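You operate a simulated robot arm through the tools that you are given. There is no shell and no other tool.

The job below is to be done with a simulated robot arm. You get a single attempt, and the scene is never put back.

Task
Shut the green feed lever, free the yellow thumb screw and clear the white peg stand.
Fine: lever before the screw; both brass nuts go in the orange tray.

It is judged by the outcome, as a careful person would: the job done as asked, and still so three seconds after it is handed in. It fails if anything else is knocked over, pushed out of place, dropped, spilled or broken.

Robot
A 7-joint arm with a two-finger parallel gripper, fixed in place. Base frame: the origin is at the foot of the arm, x ahead of it, y to its left, z up. Lengths are in m, angles in degrees, forces in N, time in s.
Its first joint turns from -166.0 to 166.0 degrees. Payload 1.57 kg.
Tool frame: the origin (TCP) lies between the finger pads and is the grasp point; the fingertips stand 0.03 m ahead of it; z points along the fingers, y is the line along which they close. Largest opening 0.08 m; finger width 0.017, thickness 0.012; the body of the gripper, 0.04 by 0.082 m, starts 0.08 m behind the TCP.
Orientation is that of the tool frame in the base frame, as a unit quaternion [w, x, y, z]. With the fingers straight down and closing along the base's y, the tool's x points along the base's -x, its y along +y and its z along -z.

Tools
- The arm moves only by the tool apply_moves. Its argument "commands" is text: rows parted by semicolons, each of 6 numbers parted by spaces: the shift along the tool's x, y, z in m, then the turn, a rotation vector about the tool's x, y, z in degrees. In form: dx dy dz rx ry rz; .... A call has 1 to 20 rows; each row is the pose to reach, as a shift and turn from the pose commanded when the call began, along the tool's axes at that moment. "gripper" is the closure in counts, from 0 (fully open) to 255 (shut), set as the call begins (left out, the last holds). A row lasts 0.2 s, in which the tool goes at most 0.05 m and 8.6 degrees; a call with a longer step from one row to the next is refused whole, and so is a gripper value outside its range. A pose out of reach is approached as far as the arm can. The call stops where the force on the tool passes 40 N (or 10 N more than at its start, if that is more) or the arm is blocked; 0.2 s more then pass. The fingers move at their own pace (about 0.153 m/s each) and stop on an object; they squeeze with about 27 N. The grip force told is the motor's: it shows also when the fingers shut on nothing. Time passes only in rows, and 0.2 s behind the last, so rows that repeat a pose let the fingers close. It gives the time, the measured TCP pose, the force on the tool (base axes), the opening and the grip force at its end, in the units of the frame above (readings bear some noise), with the torque about the TCP (base axes, N m) and any sound that the robot's microphone picked up, and new pictures: "show" is both (left out), scene, wrist or none.
- Cameras (640 x 400 px; columns grow to the right, rows downward): "scene" is fixed at [0.2196, 0.6511, 1.6047]; the picture's right is [-0.66, -0.75, 0.00], its down [-0.56, 0.49, -0.67] and it looks along [0.50, -0.44, -0.74] (base axes); focal length 315 px, centre (320, 200). "wrist" rides on the gripper at [0.072, -0.007, -0.122] in the tool frame; the picture's right is [0.09, 1.00, 0.00], its down [-0.84, 0.08, -0.54] and it looks along [-0.54, 0.05, 0.84] (tool axes); focal length 238 px, centre (320, 200). There is no depth. A picture from a camera that has moved, and an enlarged one, comes with that camera's place and axes in the base frame and with its lens.
- close_up(camera, box): a new picture of the part [left, top, right, bottom] of that camera's present view, enlarged. It takes no simulated time.
- hand_in(): hands the job in; it is judged then, once.

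Nothing tells you positions but the pictures and the camera data. Unless the task says otherwise, let go and move clear before handing in.

The tools are called after ">>>" as a command line: name --argument value ..., lists and objects as JSON in quotes. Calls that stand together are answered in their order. apply_moves: Moves the arm, as the interface text tells. Its arguments: {"type":"object","properties":{"commands":{"type":"string"},"gripper":{"type":"number"},"show":{"type":"string","enum":["both","scene","wrist","none"]}},"required":["commands"]} The other tools are called the same way: close_up (camera, box) takes an enlarged picture of a part of a camera's view; hand_in () hands the job in.

At the start:

```text
time_s: 0.0
position: [0.4586, 0.1926, 1.2274]
tool_rot: [0.0, 0.001, 1.0, 0.0]
ft_force: [-0.3, 0.0, -0.3]
ft_torque: [0.03, 0.01, 0.02]
grip_width: 0.08
grip_force: 0.1
```

scene: 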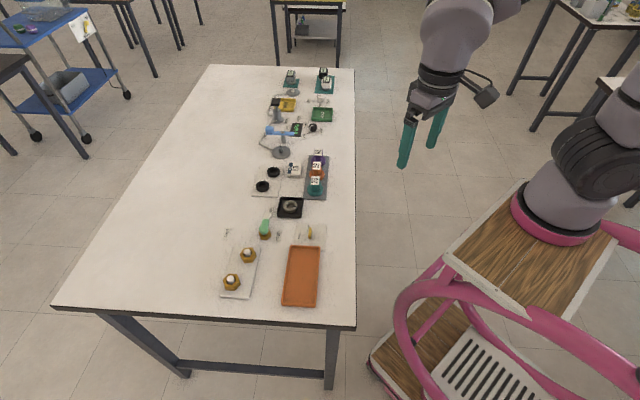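
wrist: 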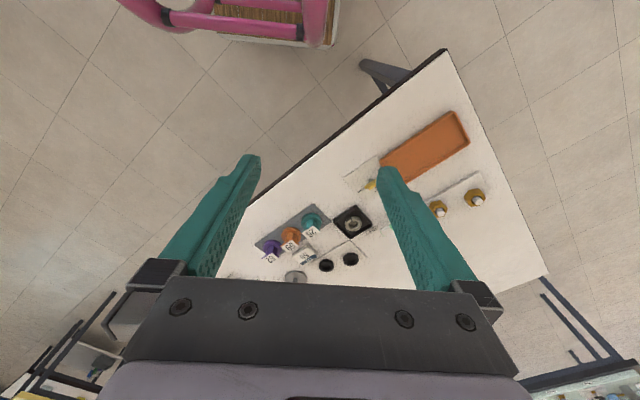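

I see a long table with a white peg stand holding two brass nuts, an orange tray, a green lever near the stand and a small yellow part next to the tray. I'll take enlarged views before moving anything.

>>> close_up --camera "scene" --box '[200, 180, 360, 320]'

>>> close_up --camera "scene" --box '[240, 60, 350, 220]'

>>> close_up --camera "wrist" --box '[320, 90, 500, 280]'

```text
2.86 times, centred on (280, 250) of scene
camera zoom: at [0.2196, 0.6511, 1.6047], right [-0.66, -0.75, 0.0], down [-0.56, 0.49, -0.67], along [0.5, -0.44, -0.74], focal length 900 px, centre (434, 57)
```

zoom: 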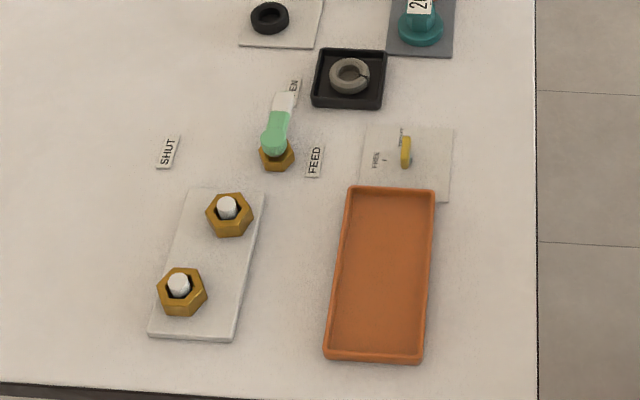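

```text
2.50 times, centred on (295, 140) of scene
camera zoom: at [0.2196, 0.6511, 1.6047], right [-0.66, -0.75, 0.0], down [-0.56, 0.49, -0.67], along [0.5, -0.44, -0.74], focal length 788 px, centre (382, 350)
```

zoom: 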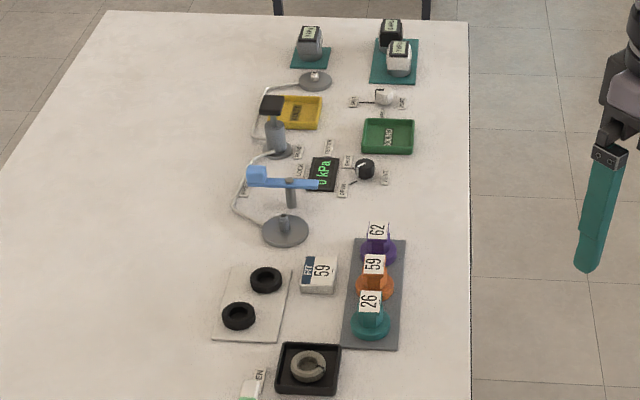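

```text
2.11 times, centred on (410, 185) of wrist
camera zoom: at [0.3865, 0.1842, 1.3482], right [-0.09, 1.0, 0.0], down [0.84, 0.08, 0.54], along [0.54, 0.05, -0.84], focal length 502 px, centre (130, 232)
```

zoom: 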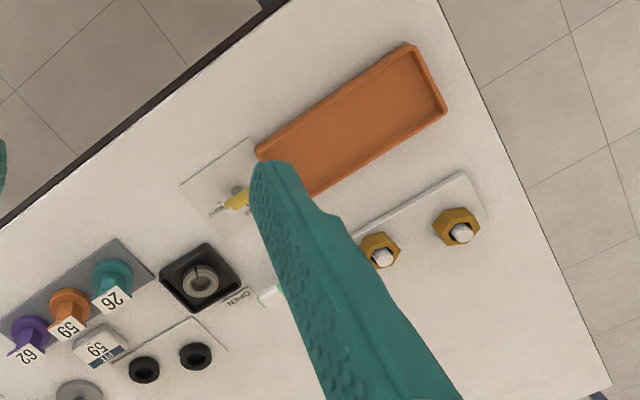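

The two nuts sit on pegs around (0.69, 0.50) and (0.65, 0.57), with tops near z ≈ 0.89. The lever, screw and tray are nearer the base. I'll bring the wrist camera over this area for a closer look, staying high.

>>> apply_moves --commands "-0.006 0.035 0.012 0 0 0; -0.012 0.07 0.024 0 0 0; -0.018 0.105 0.036 0 0 0; -0.024 0.14 0.048 0 0 0; -0.03 0.175 0.06 0 0 0; -0.036 0.21 0.072 0 0 0; -0.04 0.23 0.08 0 0 0" --gripper 0

```text
time_s: 1.6
position: [0.5, 0.4221, 1.1482]
tool_rot: [0.001, 0.0, 1.0, 0.0]
ft_force: [0.1, 0.3, 0.6]
ft_torque: [0.03, 0.0, 0.01]
grip_width: 0.0802
grip_force: 0.1
camera wrist: at [0.4276, 0.4145, 1.2684], right [-0.09, 1.0, 0.0], down [0.84, 0.08, 0.54], along [0.54, 0.05, -0.84], focal length 238 px, centre (320, 200)
```

scene: 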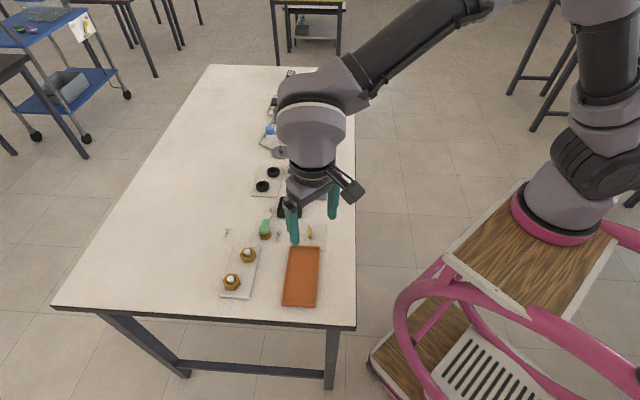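
wrist: 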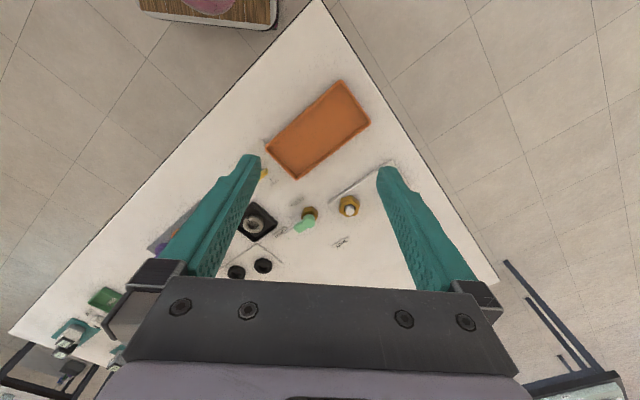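

>>> close_up --camera "wrist" --box '[220, 60, 420, 280]'

>>> close_up --camera "wrist" --box '[270, 180, 380, 260]'

>>> close_up --camera "scene" --box '[240, 190, 340, 260]'

```text
1.82 times, centred on (320, 170) of wrist
camera zoom: at [0.4276, 0.4145, 1.2684], right [-0.09, 1.0, 0.0], down [0.84, 0.08, 0.54], along [0.54, 0.05, -0.84], focal length 433 px, centre (320, 254)
```

zoom: 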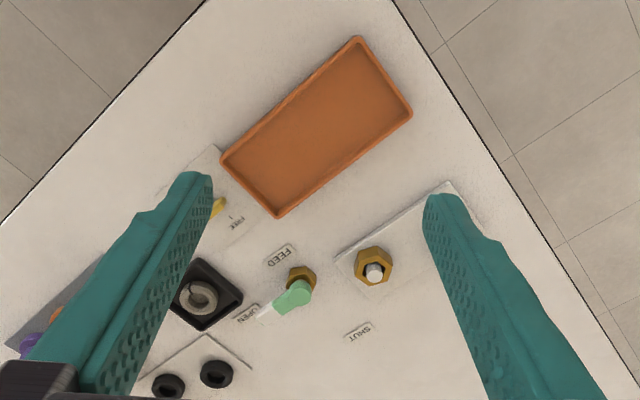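

```text
5.00 times, centred on (325, 220) of wrist
camera zoom: at [0.4276, 0.4145, 1.2684], right [-0.09, 1.0, 0.0], down [0.84, 0.08, 0.54], along [0.54, 0.05, -0.84], focal length 1192 px, centre (295, 100)
```

zoom: 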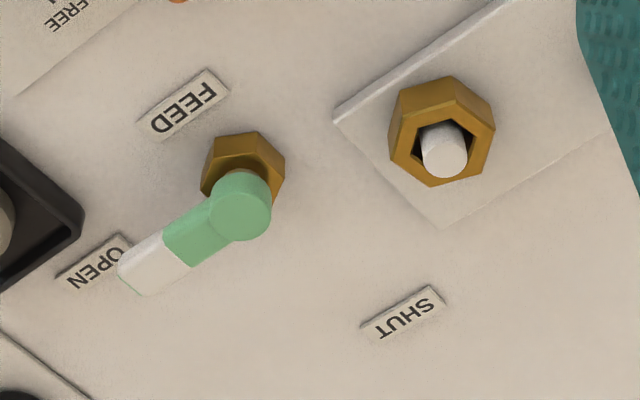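

```text
5.71 times, centred on (290, 225) of scene
camera zoom: at [0.2196, 0.6511, 1.6047], right [-0.66, -0.75, 0.0], down [-0.56, 0.49, -0.67], along [0.5, -0.44, -0.74], focal length 1801 px, centre (491, 57)
```

zoom: 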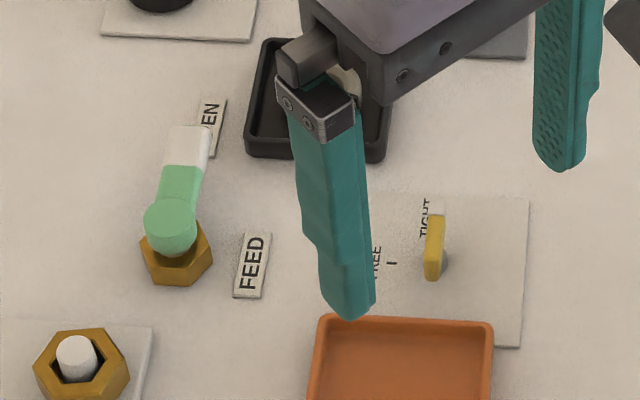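

The lever pivot is at about (0.72, 0.42), and its tip points at OPEN. SHUT is about 90° counter-clockwise as seen from above. Next I'll bring the wrist camera closer to the thumb screw plate to read its marks.

>>> apply_moves --commands "0.005 -0.025 0.025 0 0 0; 0.01 -0.05 0.05 0 0 0; 0.015 -0.075 0.075 0 0 0; 0.02 -0.10 0.10 0 0 0; 0.02 -0.10 0.10 0 0 0" --show "wrist"

>>> close_up --camera "wrist" --box '[260, 130, 380, 260]'

>>> close_up --camera "scene" --box '[280, 210, 340, 260]'

```text
time_s: 2.8
position: [0.4792, 0.322, 1.0476]
tool_rot: [0.0, 0.0, 1.0, -0.001]
ft_force: [0.6, 1.1, 0.6]
ft_torque: [0.02, -0.02, 0.02]
grip_width: 0.08
grip_force: 0.0
camera wrist: at [0.4068, 0.315, 1.1672], right [-0.09, 1.0, 0.0], down [0.84, 0.08, 0.54], along [0.54, 0.05, -0.84], focal length 238 px, centre (320, 200)
```

wrist: 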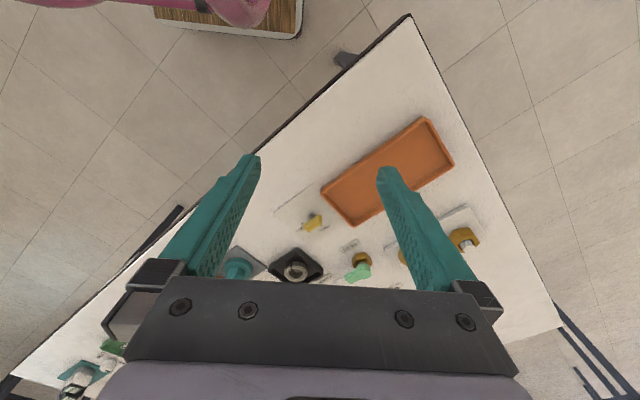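

```text
3.08 times, centred on (320, 195) of wrist
camera zoom: at [0.4068, 0.315, 1.1672], right [-0.09, 1.0, 0.0], down [0.84, 0.08, 0.54], along [0.54, 0.05, -0.84], focal length 733 px, centre (320, 215)
```

zoom: 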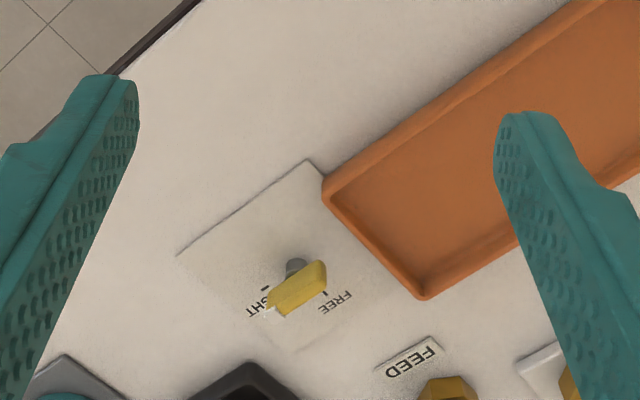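

```text
8.00 times, centred on (310, 235) of scene
camera zoom: at [0.2196, 0.6511, 1.6047], right [-0.66, -0.75, 0.0], down [-0.56, 0.49, -0.67], along [0.5, -0.44, -0.74], focal length 2521 px, centre (400, -80)
```

zoom: 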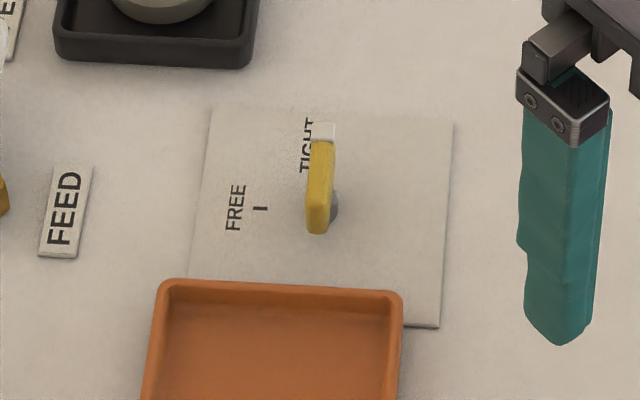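

The thumb screw's white end points at TIGHT, and FREE is a counter-clockwise turn away. The lever comes first. I'll go above its handle with the gripper turned so the fingers will straddle it, and check the view before going down.

>>> apply_moves --commands "-0.0383 0.0103 0.0096 0 0 6.43; -0.0767 0.0205 0.0193 0 0 12.86; -0.115 0.0308 0.0289 0 0 19.29; -0.1534 0.0411 0.0385 0 0 25.7; -0.1917 0.0514 0.0481 0 0 32.1; -0.23 0.0616 0.0578 0 0 38.57; -0.2684 0.0719 0.0674 0 0 45; -0.2684 0.0719 0.0674 0 0 45" --gripper 110

>>> close_up --camera "wrist" --box '[220, 80, 420, 240]'

>>> close_up --camera "scene" --box '[220, 170, 340, 260]'

```text
time_s: 4.6
position: [0.7488, 0.3924, 0.9778]
tool_rot: [-0.001, 0.382, 0.924, -0.001]
ft_force: [-0.1, -0.1, 0.1]
ft_torque: [0.02, 0.01, -0.02]
grip_width: 0.0456
grip_force: 0.1
camera wrist: at [0.6929, 0.4373, 1.0985], right [0.64, 0.77, 0.0], down [0.65, -0.54, 0.54], along [0.42, -0.35, -0.84], focal length 238 px, centre (320, 200)
```

scene: 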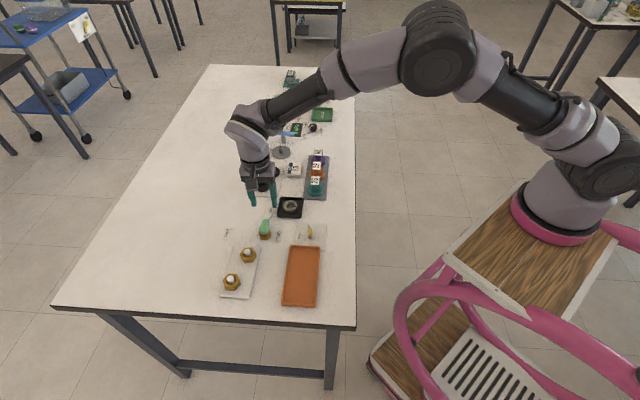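
wrist: 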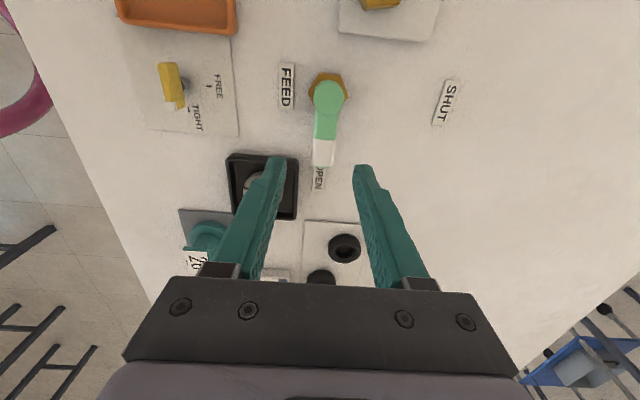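

```text
2.50 times, centred on (320, 160) of wrist
camera zoom: at [0.6929, 0.4373, 1.0985], right [0.64, 0.77, 0.0], down [0.65, -0.54, 0.54], along [0.42, -0.35, -0.84], focal length 596 px, centre (320, 300)
```

zoom: 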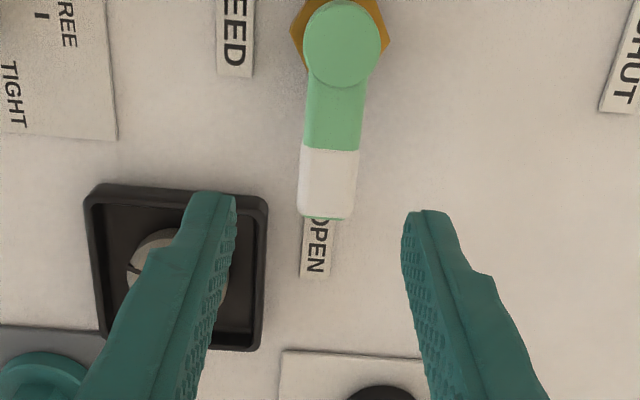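

```text
4.44 times, centred on (280, 215) of scene
camera zoom: at [0.2196, 0.6511, 1.6047], right [-0.66, -0.75, 0.0], down [-0.56, 0.49, -0.67], along [0.5, -0.44, -0.74], focal length 1401 px, centre (498, 133)
```

zoom: 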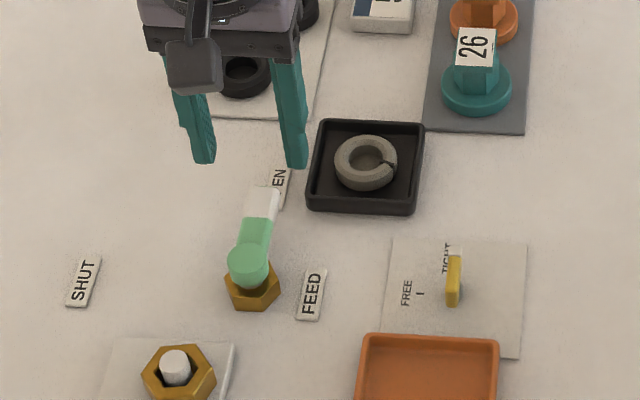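

The lever handle is about 20 mm wide with its top near z ≈ 0.893, and the gripper is centred over it to within about 2 mm. I'll narrow the fingers a little and lower them around the handle.

>>> apply_moves --commands "0 0.0015 0.02 0 0 0; 0 0.0015 0.04 0 0 0; 0 0.0015 0.058 0 0 0; 0 0.0015 0.073 0 0 0; 0 0.0015 0.073 0 0 0" --gripper 122

>>> close_up --camera "wrist" --box '[220, 80, 420, 240]'

>>> close_up --camera "scene" --box '[220, 170, 340, 260]'

```text
time_s: 5.8
position: [0.7463, 0.3966, 0.9072]
tool_rot: [0.0, 0.383, 0.924, 0.0]
ft_force: [0.0, 0.8, 0.9]
ft_torque: [-0.01, 0.01, -0.01]
grip_width: 0.0417
grip_force: 0.1
camera wrist: at [0.6916, 0.4407, 1.0272], right [0.64, 0.77, 0.0], down [0.65, -0.54, 0.54], along [0.42, -0.35, -0.84], focal length 238 px, centre (320, 200)
```

scene: 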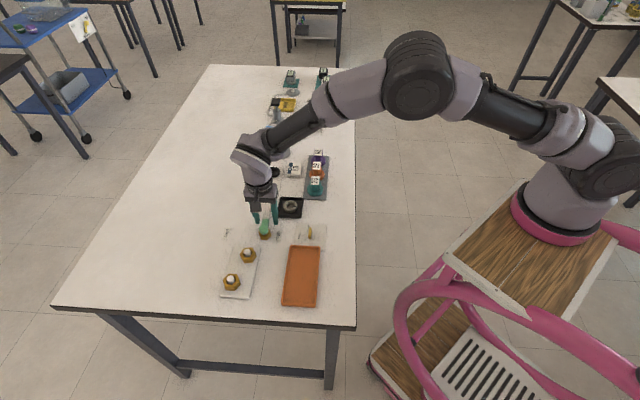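
wrist: 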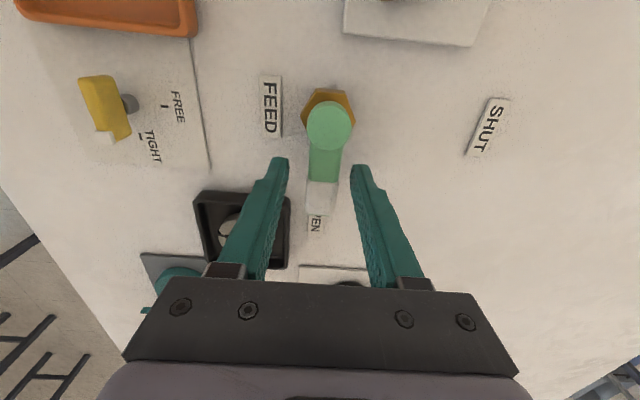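

```text
2.50 times, centred on (320, 160) of wrist
camera zoom: at [0.6916, 0.4407, 1.0272], right [0.64, 0.77, 0.0], down [0.65, -0.54, 0.54], along [0.42, -0.35, -0.84], focal length 596 px, centre (320, 300)
```

zoom: 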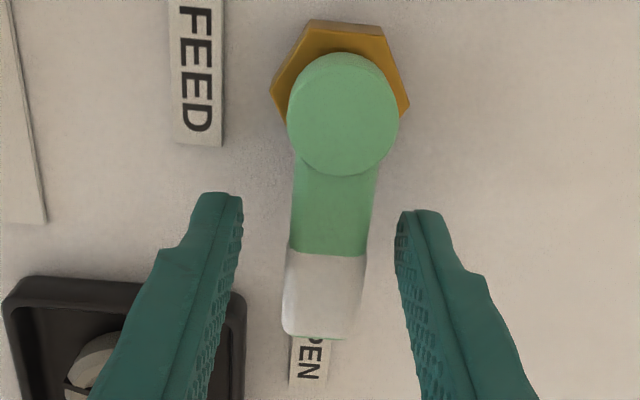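

```text
4.44 times, centred on (280, 215) of scene
camera zoom: at [0.2196, 0.6511, 1.6047], right [-0.66, -0.75, 0.0], down [-0.56, 0.49, -0.67], along [0.5, -0.44, -0.74], focal length 1401 px, centre (498, 133)
```

zoom: 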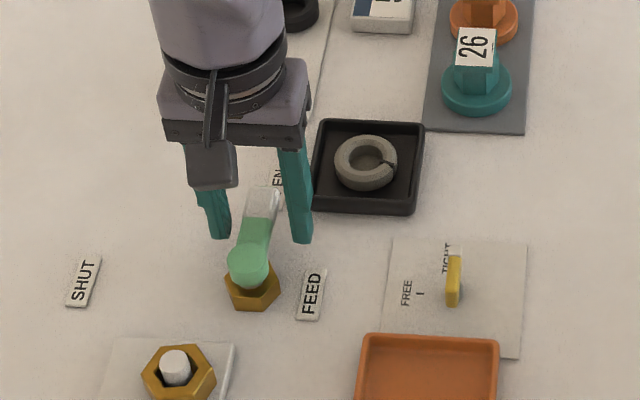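

The fingers are astride the handle with clear space on both sides. I'll narrow the gap to just over the handle's width and swing it around the pivot toward SHUT, doing half the travel first and then checking.

>>> apply_moves --commands "0 0 0.003 0 0 0; 0 0 0.003 0 0 0; 0.0002 0.0037 0.003 0 0 -6; 0.0008 0.0073 0.003 0 0 -12; 0.0017 0.0108 0.003 0 0 -18; 0.003 0.0142 0.003 0 0 -24; 0.0047 0.0175 0.003 0 0 -30; 0.0067 0.0206 0.003 0 0 -36; 0.009 0.0234 0.003 0 0 -42; 0.0116 0.026 0.003 0 0 -48" --gripper 172

>>> close_up --camera "wrist" --box '[220, 80, 420, 240]'

>>> close_up --camera "scene" --box '[220, 170, 340, 260]'

```text
time_s: 8.0
position: [0.7584, 0.4213, 0.9029]
tool_rot: [0.0, -0.028, 1.0, 0.0]
ft_force: [1.1, -1.4, 0.6]
ft_torque: [0.0, 0.0, -0.01]
grip_width: 0.0269
grip_force: 0.7
camera wrist: at [0.6862, 0.4096, 1.0241], right [-0.15, 0.99, 0.0], down [0.83, 0.12, 0.54], along [0.54, 0.08, -0.84], focal length 238 px, centre (320, 200)
```

scene: 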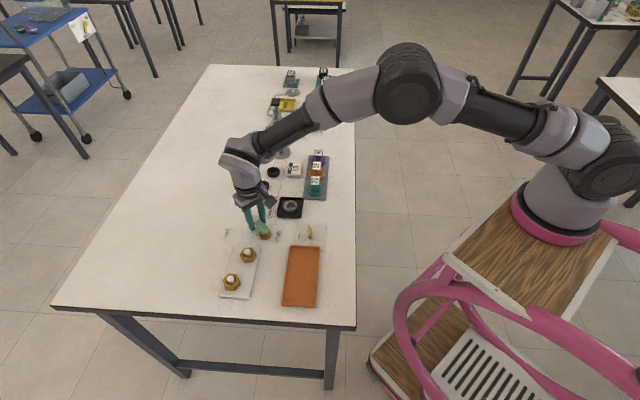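
wrist: 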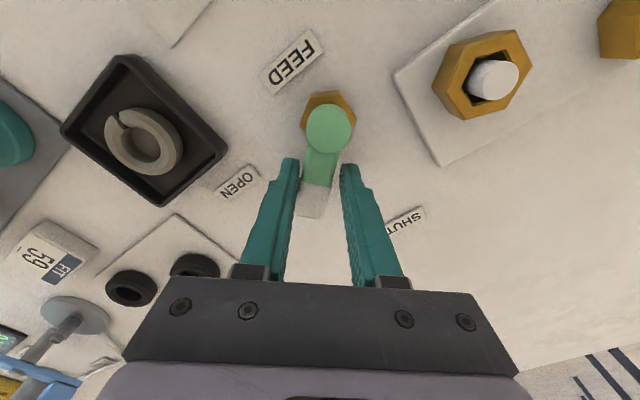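

```text
2.50 times, centred on (320, 160) of wrist
camera zoom: at [0.6862, 0.4096, 1.0241], right [-0.15, 0.99, 0.0], down [0.83, 0.12, 0.54], along [0.54, 0.08, -0.84], focal length 596 px, centre (320, 300)
```

zoom: 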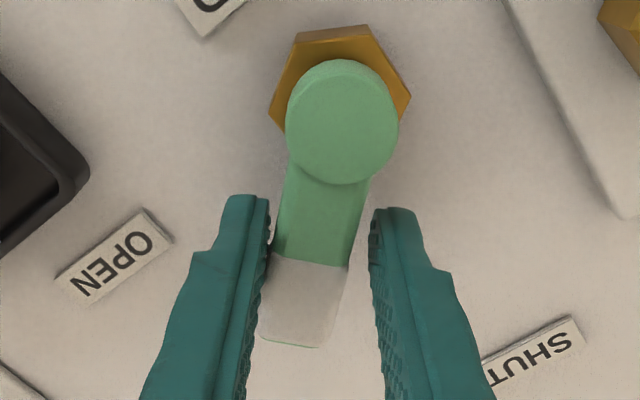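

```text
4.44 times, centred on (280, 215) of scene
camera zoom: at [0.2196, 0.6511, 1.6047], right [-0.66, -0.75, 0.0], down [-0.56, 0.49, -0.67], along [0.5, -0.44, -0.74], focal length 1401 px, centre (498, 133)
```

zoom: 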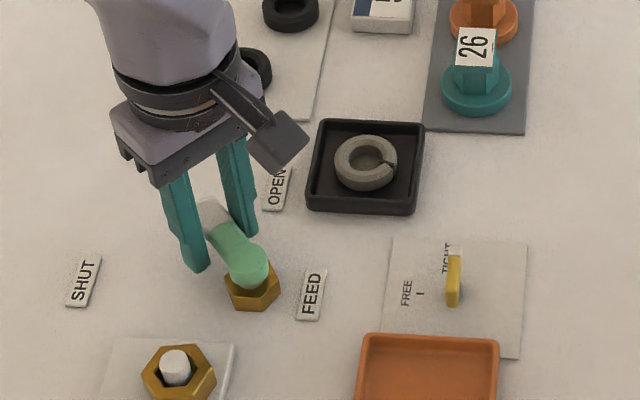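

The lever follows the fingers smoothly. I'll continue the arc through the second half, to SHUT.

>>> apply_moves --commands "0.0002 0.0037 0 0 0 -6; 0.0008 0.0073 0 0 0 -12; 0.0017 0.0108 0 0 0 -18; 0.003 0.0142 0 0 0 -24; 0.0047 0.0175 0 0 0 -30; 0.0067 0.0206 0 0 0 -36; 0.009 0.0234 0 0 0 -42; 0.0103 0.0248 0 0 0 -45; 0.0103 0.0248 0 0 0 -45"

>>> close_up --camera "wrist" --box '[220, 80, 420, 240]'

>>> close_up --camera "scene" --box '[220, 170, 340, 260]'

```text
time_s: 10.0
position: [0.7474, 0.4453, 0.9046]
tool_rot: [0.0, -0.407, 0.913, 0.0]
ft_force: [0.1, -0.1, 0.9]
ft_torque: [0.0, 0.01, 0.01]
grip_width: 0.0262
grip_force: 0.1
camera wrist: at [0.7034, 0.3868, 1.0253], right [-0.8, 0.6, 0.0], down [0.5, 0.67, 0.54], along [0.32, 0.44, -0.84], focal length 238 px, centre (320, 200)
```

scene: 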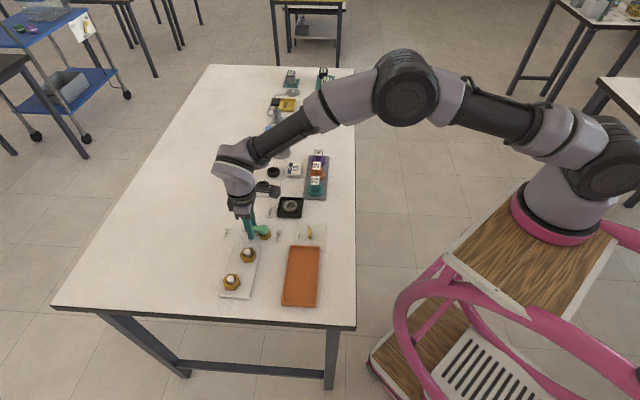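
wrist: 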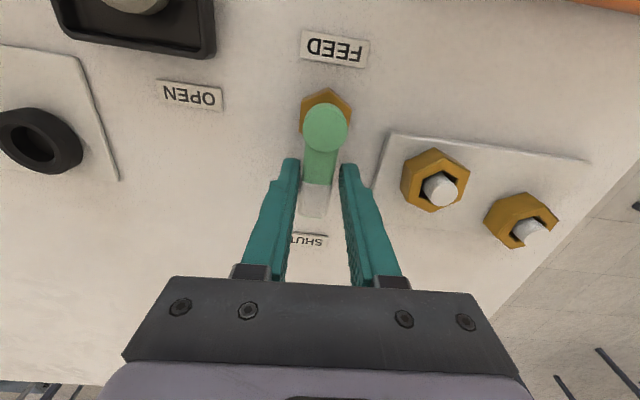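

```text
2.50 times, centred on (320, 160) of wrist
camera zoom: at [0.7034, 0.3868, 1.0253], right [-0.8, 0.6, 0.0], down [0.5, 0.67, 0.54], along [0.32, 0.44, -0.84], focal length 596 px, centre (320, 300)
```

zoom: 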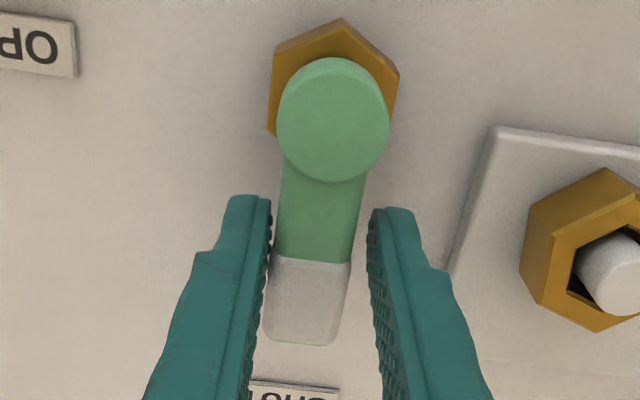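

```text
4.44 times, centred on (280, 215) of scene
camera zoom: at [0.2196, 0.6511, 1.6047], right [-0.66, -0.75, 0.0], down [-0.56, 0.49, -0.67], along [0.5, -0.44, -0.74], focal length 1401 px, centre (498, 133)
```

zoom: 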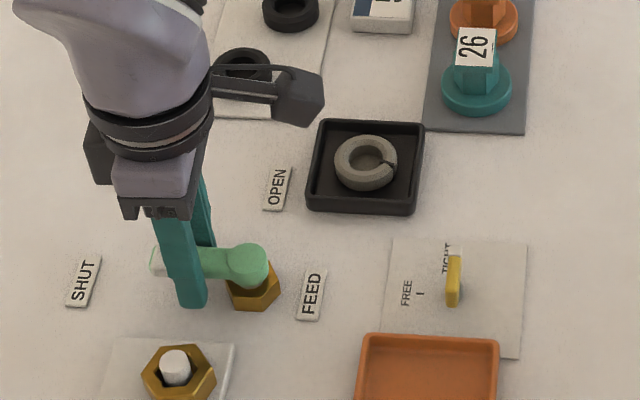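

The lever now points at the SHUT label, at about 45°. I'll nudge it slightly further to check that it has reached the end of its travel, watching the force.

>>> apply_moves --commands "0 0.0012 0 0 0 -2; 0.0001 0.0024 0 0 0 -4; 0.0001 0.0024 0 0 0 -4" --show "wrist"

>>> close_up --camera "wrist" --box '[220, 80, 420, 240]'

```text
time_s: 10.8
position: [0.7454, 0.447, 0.9053]
tool_rot: [0.0, -0.439, 0.899, -0.001]
ft_force: [1.6, -3.5, 1.1]
ft_torque: [-0.03, -0.1, -0.07]
grip_width: 0.0296
grip_force: 1.9
camera wrist: at [0.7058, 0.3848, 1.0246], right [-0.84, 0.54, 0.0], down [0.45, 0.71, 0.54], along [0.29, 0.46, -0.84], focal length 238 px, centre (320, 200)
```

wrist: 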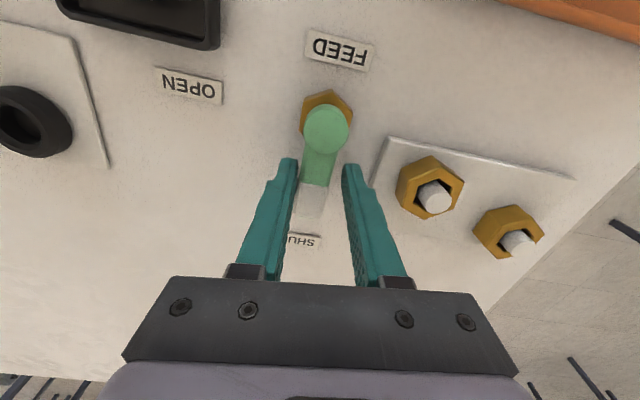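

```text
2.50 times, centred on (320, 160) of wrist
camera zoom: at [0.7058, 0.3848, 1.0246], right [-0.84, 0.54, 0.0], down [0.45, 0.71, 0.54], along [0.29, 0.46, -0.84], focal length 596 px, centre (320, 300)
```

zoom: 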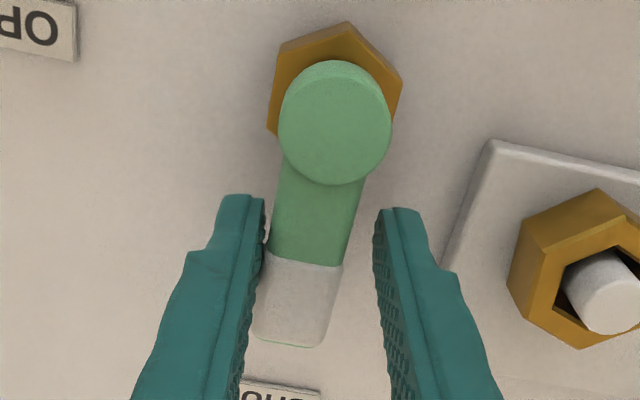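

There's a firm end stop here: the force rises and a finger yields a little, so the lever is fully shut. I'll open the fingers, lift straight up and confirm the lever stays put.

>>> apply_moves --commands "0 0 0 0 0 0; 0 0 0 0 0 0; 0 0 -0.03 0 0 0; 0 0 -0.06 0 0 0; 0 0 -0.1 0 0 0; 0 0 -0.14 0 0 0; 0 0 -0.14 0 0 0" --gripper 122

>>> close_up --camera "wrist" --box '[220, 20, 420, 180]'

>>> close_up --camera "scene" --box '[220, 170, 340, 260]'

```text
time_s: 12.4
position: [0.7443, 0.4476, 1.0459]
tool_rot: [0.0, -0.439, 0.898, 0.0]
ft_force: [-1.1, 0.5, 0.0]
ft_torque: [0.0, 0.01, -0.01]
grip_width: 0.0417
grip_force: 0.1
camera wrist: at [0.7053, 0.3858, 1.1667], right [-0.84, 0.54, 0.0], down [0.45, 0.71, 0.54], along [0.29, 0.46, -0.84], focal length 238 px, centre (320, 200)
```

scene: 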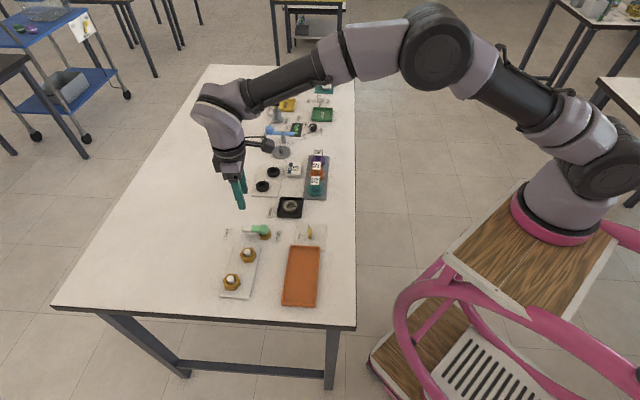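
wrist: 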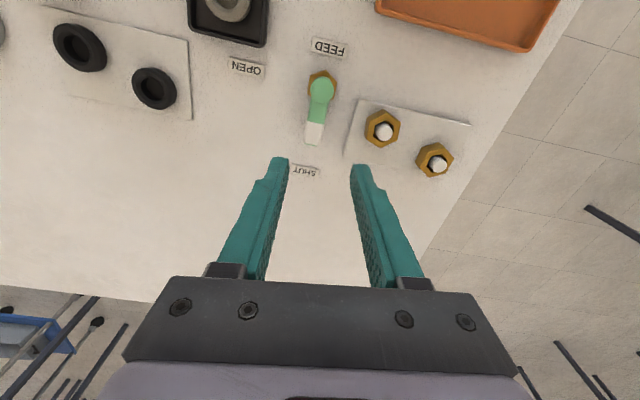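

```text
2.50 times, centred on (320, 100) of wrist
camera zoom: at [0.7053, 0.3858, 1.1667], right [-0.84, 0.54, 0.0], down [0.45, 0.71, 0.54], along [0.29, 0.46, -0.84], focal length 596 px, centre (320, 450)
```

zoom: 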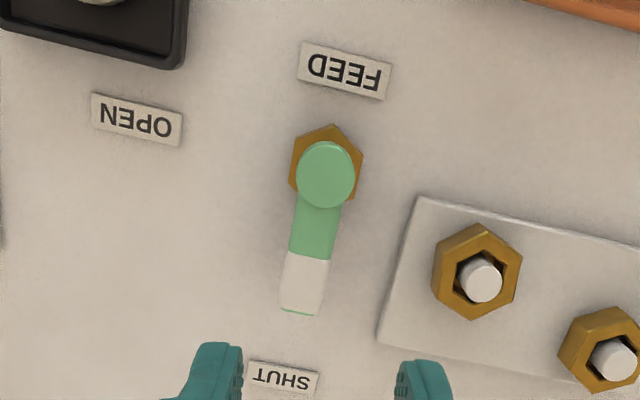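

```text
4.44 times, centred on (280, 215) of scene
camera zoom: at [0.2196, 0.6511, 1.6047], right [-0.66, -0.75, 0.0], down [-0.56, 0.49, -0.67], along [0.5, -0.44, -0.74], focal length 1401 px, centre (498, 133)
```

zoom: 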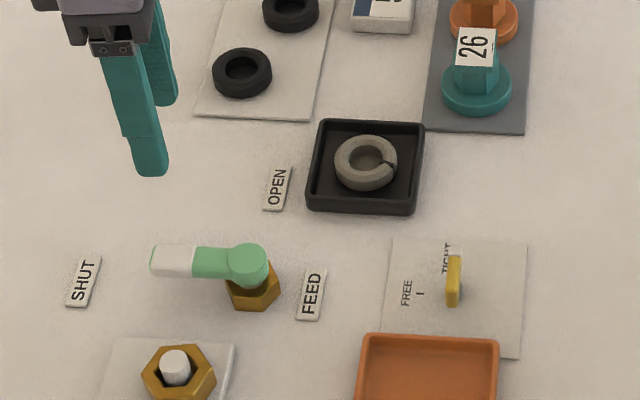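

The lever is shut and stays there, pointing at SHUT. Next is the thumb screw at about (0.63, 0.33). I'll move above it with the gripper aligned across its wing and take another look.

>>> apply_moves --commands "0.0138 0.0012 0.0045 0 0 8.08; 0.0277 0.0023 0.009 0 0 16.17; 0.0415 0.0035 0.0135 0 0 24.25; 0.0554 0.0046 0.018 0 0 32.33; 0.0692 0.0058 0.0225 0 0 40.42; 0.0831 0.0069 0.027 0 0 48.5; 0.0969 0.0081 0.0315 0 0 56.58; 0.1108 0.0092 0.036 0 0 64.67; 0.1246 0.0104 0.0405 0 0 72.75; 0.1385 0.0115 0.045 0 0 80.83; 0.1523 0.0127 0.0495 0 0 88.92; 0.1662 0.0138 0.054 0 0 97; 0.1662 0.0138 0.054 0 0 97"

>>> close_up --camera "wrist" --box '[240, 70, 400, 200]'

>>> close_up --camera "scene" --box '[270, 190, 350, 260]'

```text
time_s: 15.2
position: [0.6322, 0.3248, 0.99]
tool_rot: [0.0, 0.383, 0.924, 0.0]
ft_force: [0.8, -0.2, -0.4]
ft_torque: [0.01, 0.0, 0.01]
grip_width: 0.0419
grip_force: 0.0
camera wrist: at [0.5767, 0.3702, 1.1102], right [0.64, 0.77, 0.0], down [0.65, -0.54, 0.54], along [0.42, -0.35, -0.84], focal length 238 px, centre (320, 200)
```

scene: 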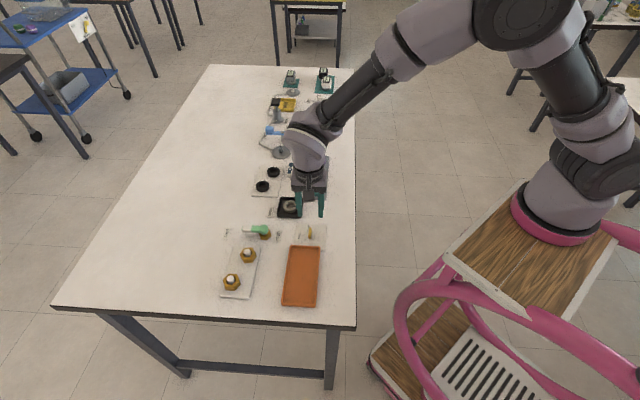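
wrist: 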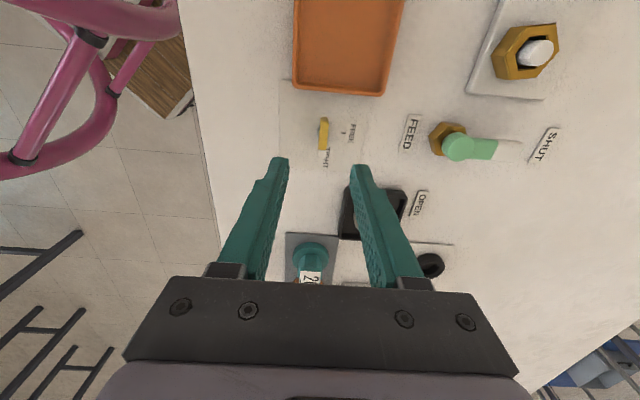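

```text
3.08 times, centred on (320, 135) of wrist
camera zoom: at [0.5767, 0.3702, 1.1102], right [0.64, 0.77, 0.0], down [0.65, -0.54, 0.54], along [0.42, -0.35, -0.84], focal length 733 px, centre (320, 400)
```

zoom: 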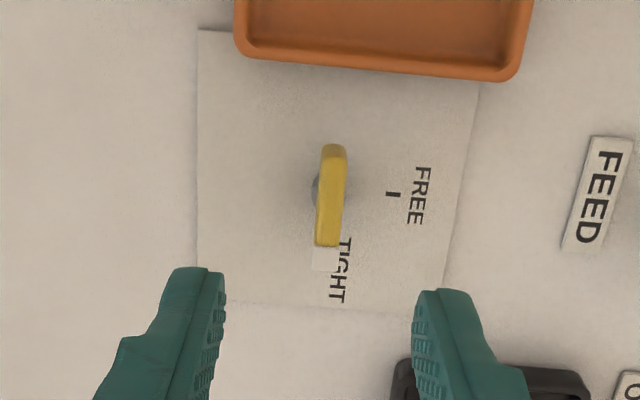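

```text
5.71 times, centred on (310, 225) of scene
camera zoom: at [0.2196, 0.6511, 1.6047], right [-0.66, -0.75, 0.0], down [-0.56, 0.49, -0.67], along [0.5, -0.44, -0.74], focal length 1801 px, centre (377, 57)
```

zoom: 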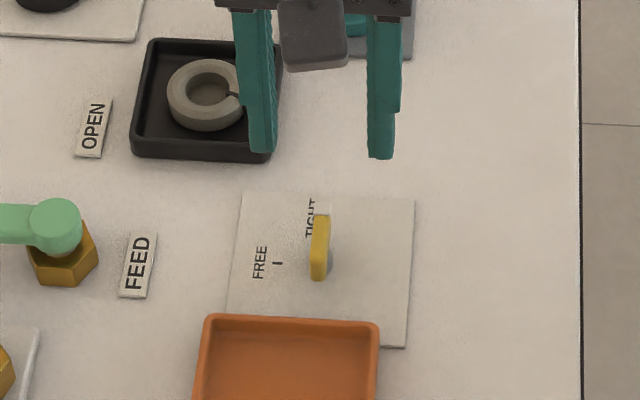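

The screw's wing is centred at about (0.633, 0.327), top near z ≈ 0.883, lying along about -43° and pointing at TIGHT. The FREE mark is roughly 80–90° counter-clockwise. I'll lower the open fingers around the wing and check before gripping.

>>> apply_moves --commands "0 0.0022 0.03 0 0 0; 0 0.0022 0.06 0 0 0; 0 0.0022 0.078 0 0 0; 0 0.0022 0.088 0 0 0; 0 0.0022 0.088 0 0 0"

>>> close_up --camera "wrist" --box '[240, 90, 400, 220]'

>>> close_up --camera "scene" --box '[270, 190, 350, 260]'

```text
time_s: 16.4
position: [0.6337, 0.3256, 0.9018]
tool_rot: [0.0, 0.383, 0.924, 0.0]
ft_force: [-0.4, 0.4, -0.3]
ft_torque: [0.03, -0.01, 0.0]
grip_width: 0.0418
grip_force: 0.1
camera wrist: at [0.5776, 0.371, 1.0226], right [0.64, 0.77, 0.0], down [0.65, -0.54, 0.54], along [0.42, -0.35, -0.84], focal length 238 px, centre (320, 200)
```

scene: 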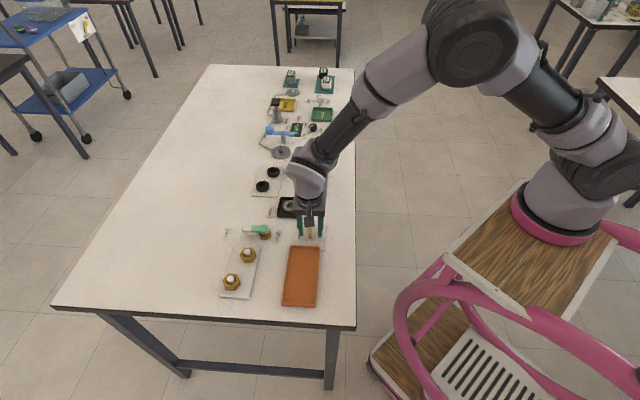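
wrist: 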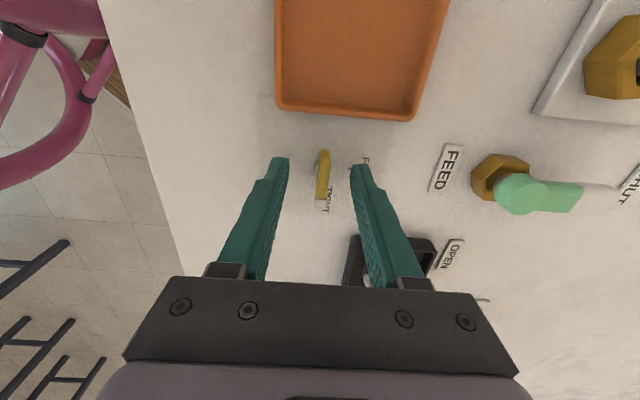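

```text
3.08 times, centred on (320, 155) of wrist
camera zoom: at [0.5776, 0.371, 1.0226], right [0.64, 0.77, 0.0], down [0.65, -0.54, 0.54], along [0.42, -0.35, -0.84], focal length 733 px, centre (320, 338)
```

zoom: 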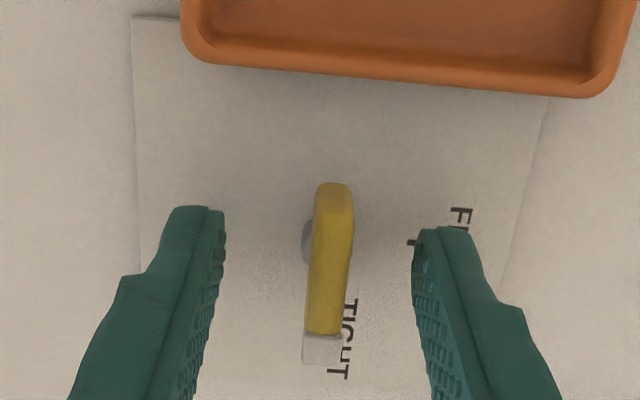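

```text
5.71 times, centred on (310, 225) of scene
camera zoom: at [0.2196, 0.6511, 1.6047], right [-0.66, -0.75, 0.0], down [-0.56, 0.49, -0.67], along [0.5, -0.44, -0.74], focal length 1801 px, centre (377, 57)
```

zoom: 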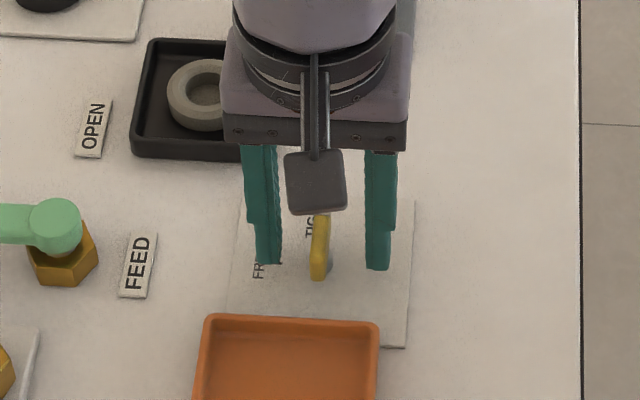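

The fingers straddle the wing and are centred along its length; the wing sits about 1.5 mm toward the tool's +y side. I'll shift that small amount, close gently on the wing and read the forces.

>>> apply_moves --commands "0 0.0015 0.002 0 0 0; 0 0.0015 0.002 0 0 0; 0 0.0015 0.002 0 0 0; 0 0.0015 0.002 0 0 0" --gripper 255 --show "wrist"

>>> close_up --camera "wrist" --box '[240, 90, 400, 220]'

```text
time_s: 17.4
position: [0.6338, 0.3269, 0.9018]
tool_rot: [0.0, 0.382, 0.924, 0.0]
ft_force: [3.2, 0.5, 21.9]
ft_torque: [-0.03, -0.09, 0.0]
grip_width: 0.0119
grip_force: 29.2
camera wrist: at [0.5786, 0.3721, 1.0218], right [0.64, 0.77, 0.0], down [0.65, -0.54, 0.54], along [0.42, -0.34, -0.84], focal length 238 px, centre (320, 200)
```

wrist: 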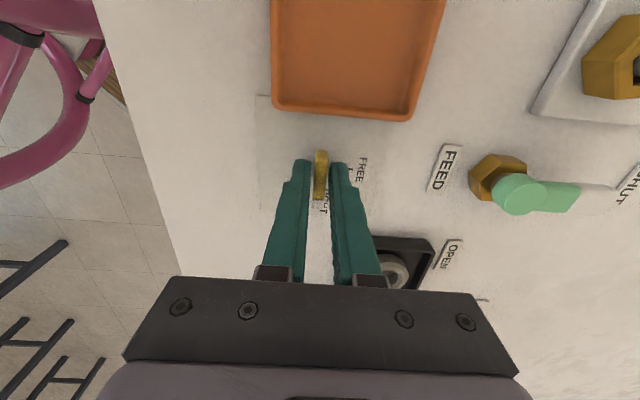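

```text
3.08 times, centred on (320, 155) of wrist
camera zoom: at [0.5786, 0.3721, 1.0218], right [0.64, 0.77, 0.0], down [0.65, -0.54, 0.54], along [0.42, -0.34, -0.84], focal length 733 px, centre (320, 338)
```

zoom: 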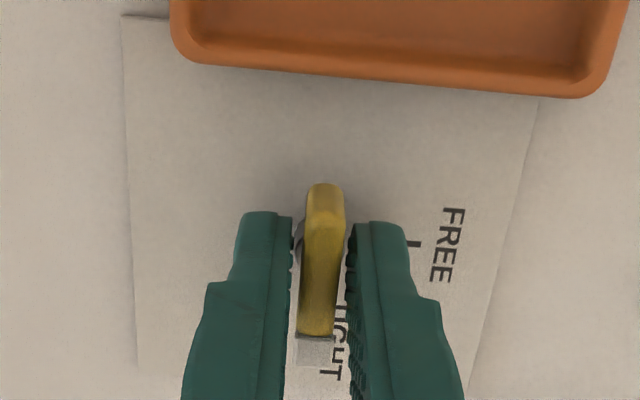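

The fingers closed at 11.9 mm with about 22 N upward, so I think the tips are on the thicker grey shaft below the wing, not the wing itself. I'll open, rise about 7 mm and grip the wing only.

>>> apply_moves --commands "0 0 0 0 0 0; 0 0 -0.003 0 0 0; 0 0 -0.008 0 0 0; 0 0 -0.008 0 0 0" --gripper 175

>>> close_up --camera "wrist" --box '[280, 130, 360, 200]'

>>> close_up --camera "scene" --box '[290, 215, 330, 250]'

```text
time_s: 18.4
position: [0.6344, 0.327, 0.9085]
tool_rot: [0.0, 0.382, 0.924, 0.0]
ft_force: [0.3, 0.1, 0.2]
ft_torque: [0.0, 0.01, 0.0]
grip_width: 0.0253
grip_force: 0.0
camera wrist: at [0.5783, 0.3723, 1.0291], right [0.64, 0.77, 0.0], down [0.65, -0.54, 0.54], along [0.42, -0.35, -0.84], focal length 238 px, centre (320, 200)
```

scene: 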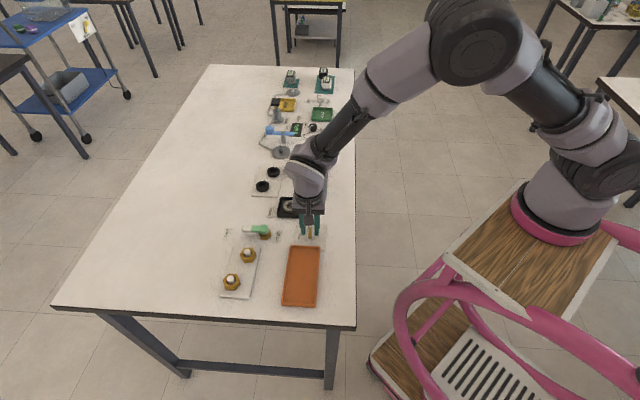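
wrist: 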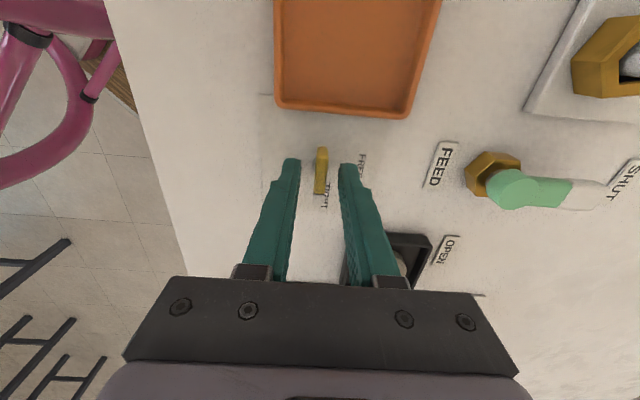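

```text
5.71 times, centred on (320, 165) of wrist
camera zoom: at [0.5783, 0.3723, 1.0291], right [0.64, 0.77, 0.0], down [0.65, -0.54, 0.54], along [0.42, -0.35, -0.84], focal length 1362 px, centre (320, 400)
```

zoom: 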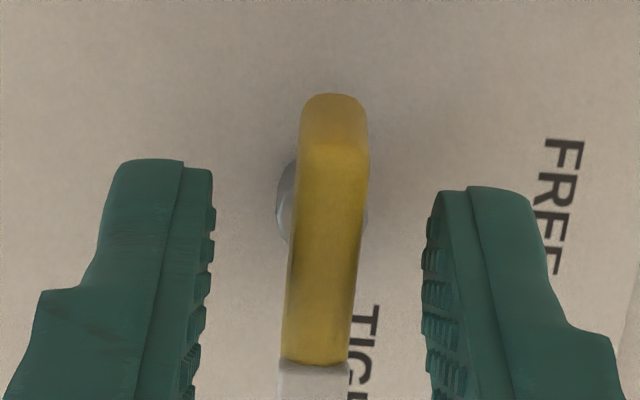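

```text
11.43 times, centred on (310, 232) of scene
camera zoom: at [0.2196, 0.6511, 1.6047], right [-0.66, -0.75, 0.0], down [-0.56, 0.49, -0.67], along [0.5, -0.44, -0.74], focal length 3602 px, centre (434, -171)
```

zoom: 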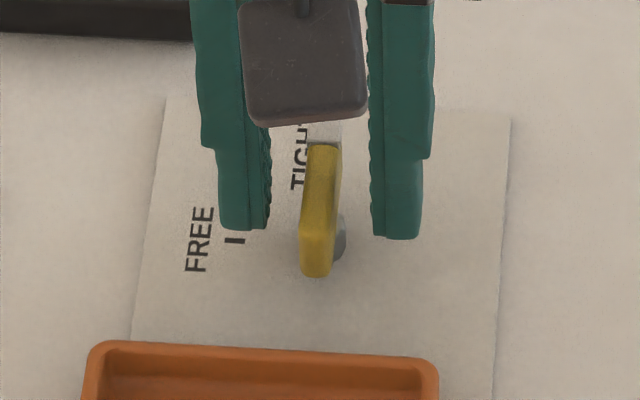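

Now it's clear: the wing is about 7.5 mm thick, standing over a low grey boss whose top is near z ≈ 0.870. With the tips near 0.876 I should grip only the wing, so I'll close there.

>>> apply_moves --commands "0 0.0008 0.0015 0 0 0; 0 0.0008 0.0015 0 0 0; 0 0.0008 0.0015 0 0 0; 0 0.0008 0.0015 0 0 0" --gripper 255 --show "wrist"

>>> close_up --camera "wrist" --box '[280, 130, 360, 200]'

```text
time_s: 19.4
position: [0.6337, 0.3288, 0.9078]
tool_rot: [0.0, 0.382, 0.924, 0.0]
ft_force: [-7.4, -8.0, 20.3]
ft_torque: [-0.17, 0.22, -0.04]
grip_width: 0.0081
grip_force: 27.0
camera wrist: at [0.5785, 0.3726, 1.0283], right [0.64, 0.77, 0.0], down [0.65, -0.54, 0.54], along [0.42, -0.35, -0.84], focal length 238 px, centre (320, 200)
```

wrist: 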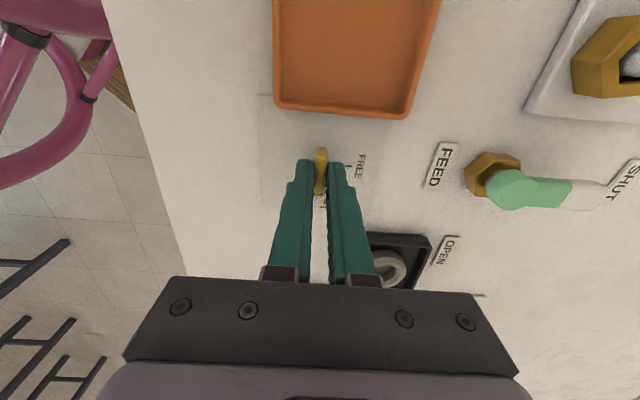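

```text
5.71 times, centred on (320, 165) of wrist
camera zoom: at [0.5785, 0.3726, 1.0283], right [0.64, 0.77, 0.0], down [0.65, -0.54, 0.54], along [0.42, -0.35, -0.84], focal length 1362 px, centre (320, 400)
```

zoom: 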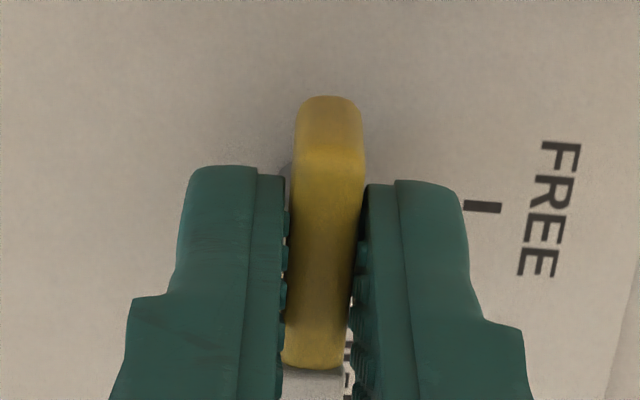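

The fingers are on the wing, at 8.1 mm. The residual force is just my small shift continuing after the grip closed, so I'll undo it to relax the grip before turning.

>>> apply_moves --commands "0 -0.0007 -0.0013 0 0 0; 0 -0.0007 -0.0013 0 0 0" --show "none"

```text
time_s: 20.0
position: [0.6339, 0.3279, 0.9078]
tool_rot: [0.0, 0.384, 0.923, 0.0]
ft_force: [-0.6, -3.9, 0.0]
ft_torque: [0.29, 0.29, 0.02]
grip_width: 0.0079
grip_force: 27.5
```

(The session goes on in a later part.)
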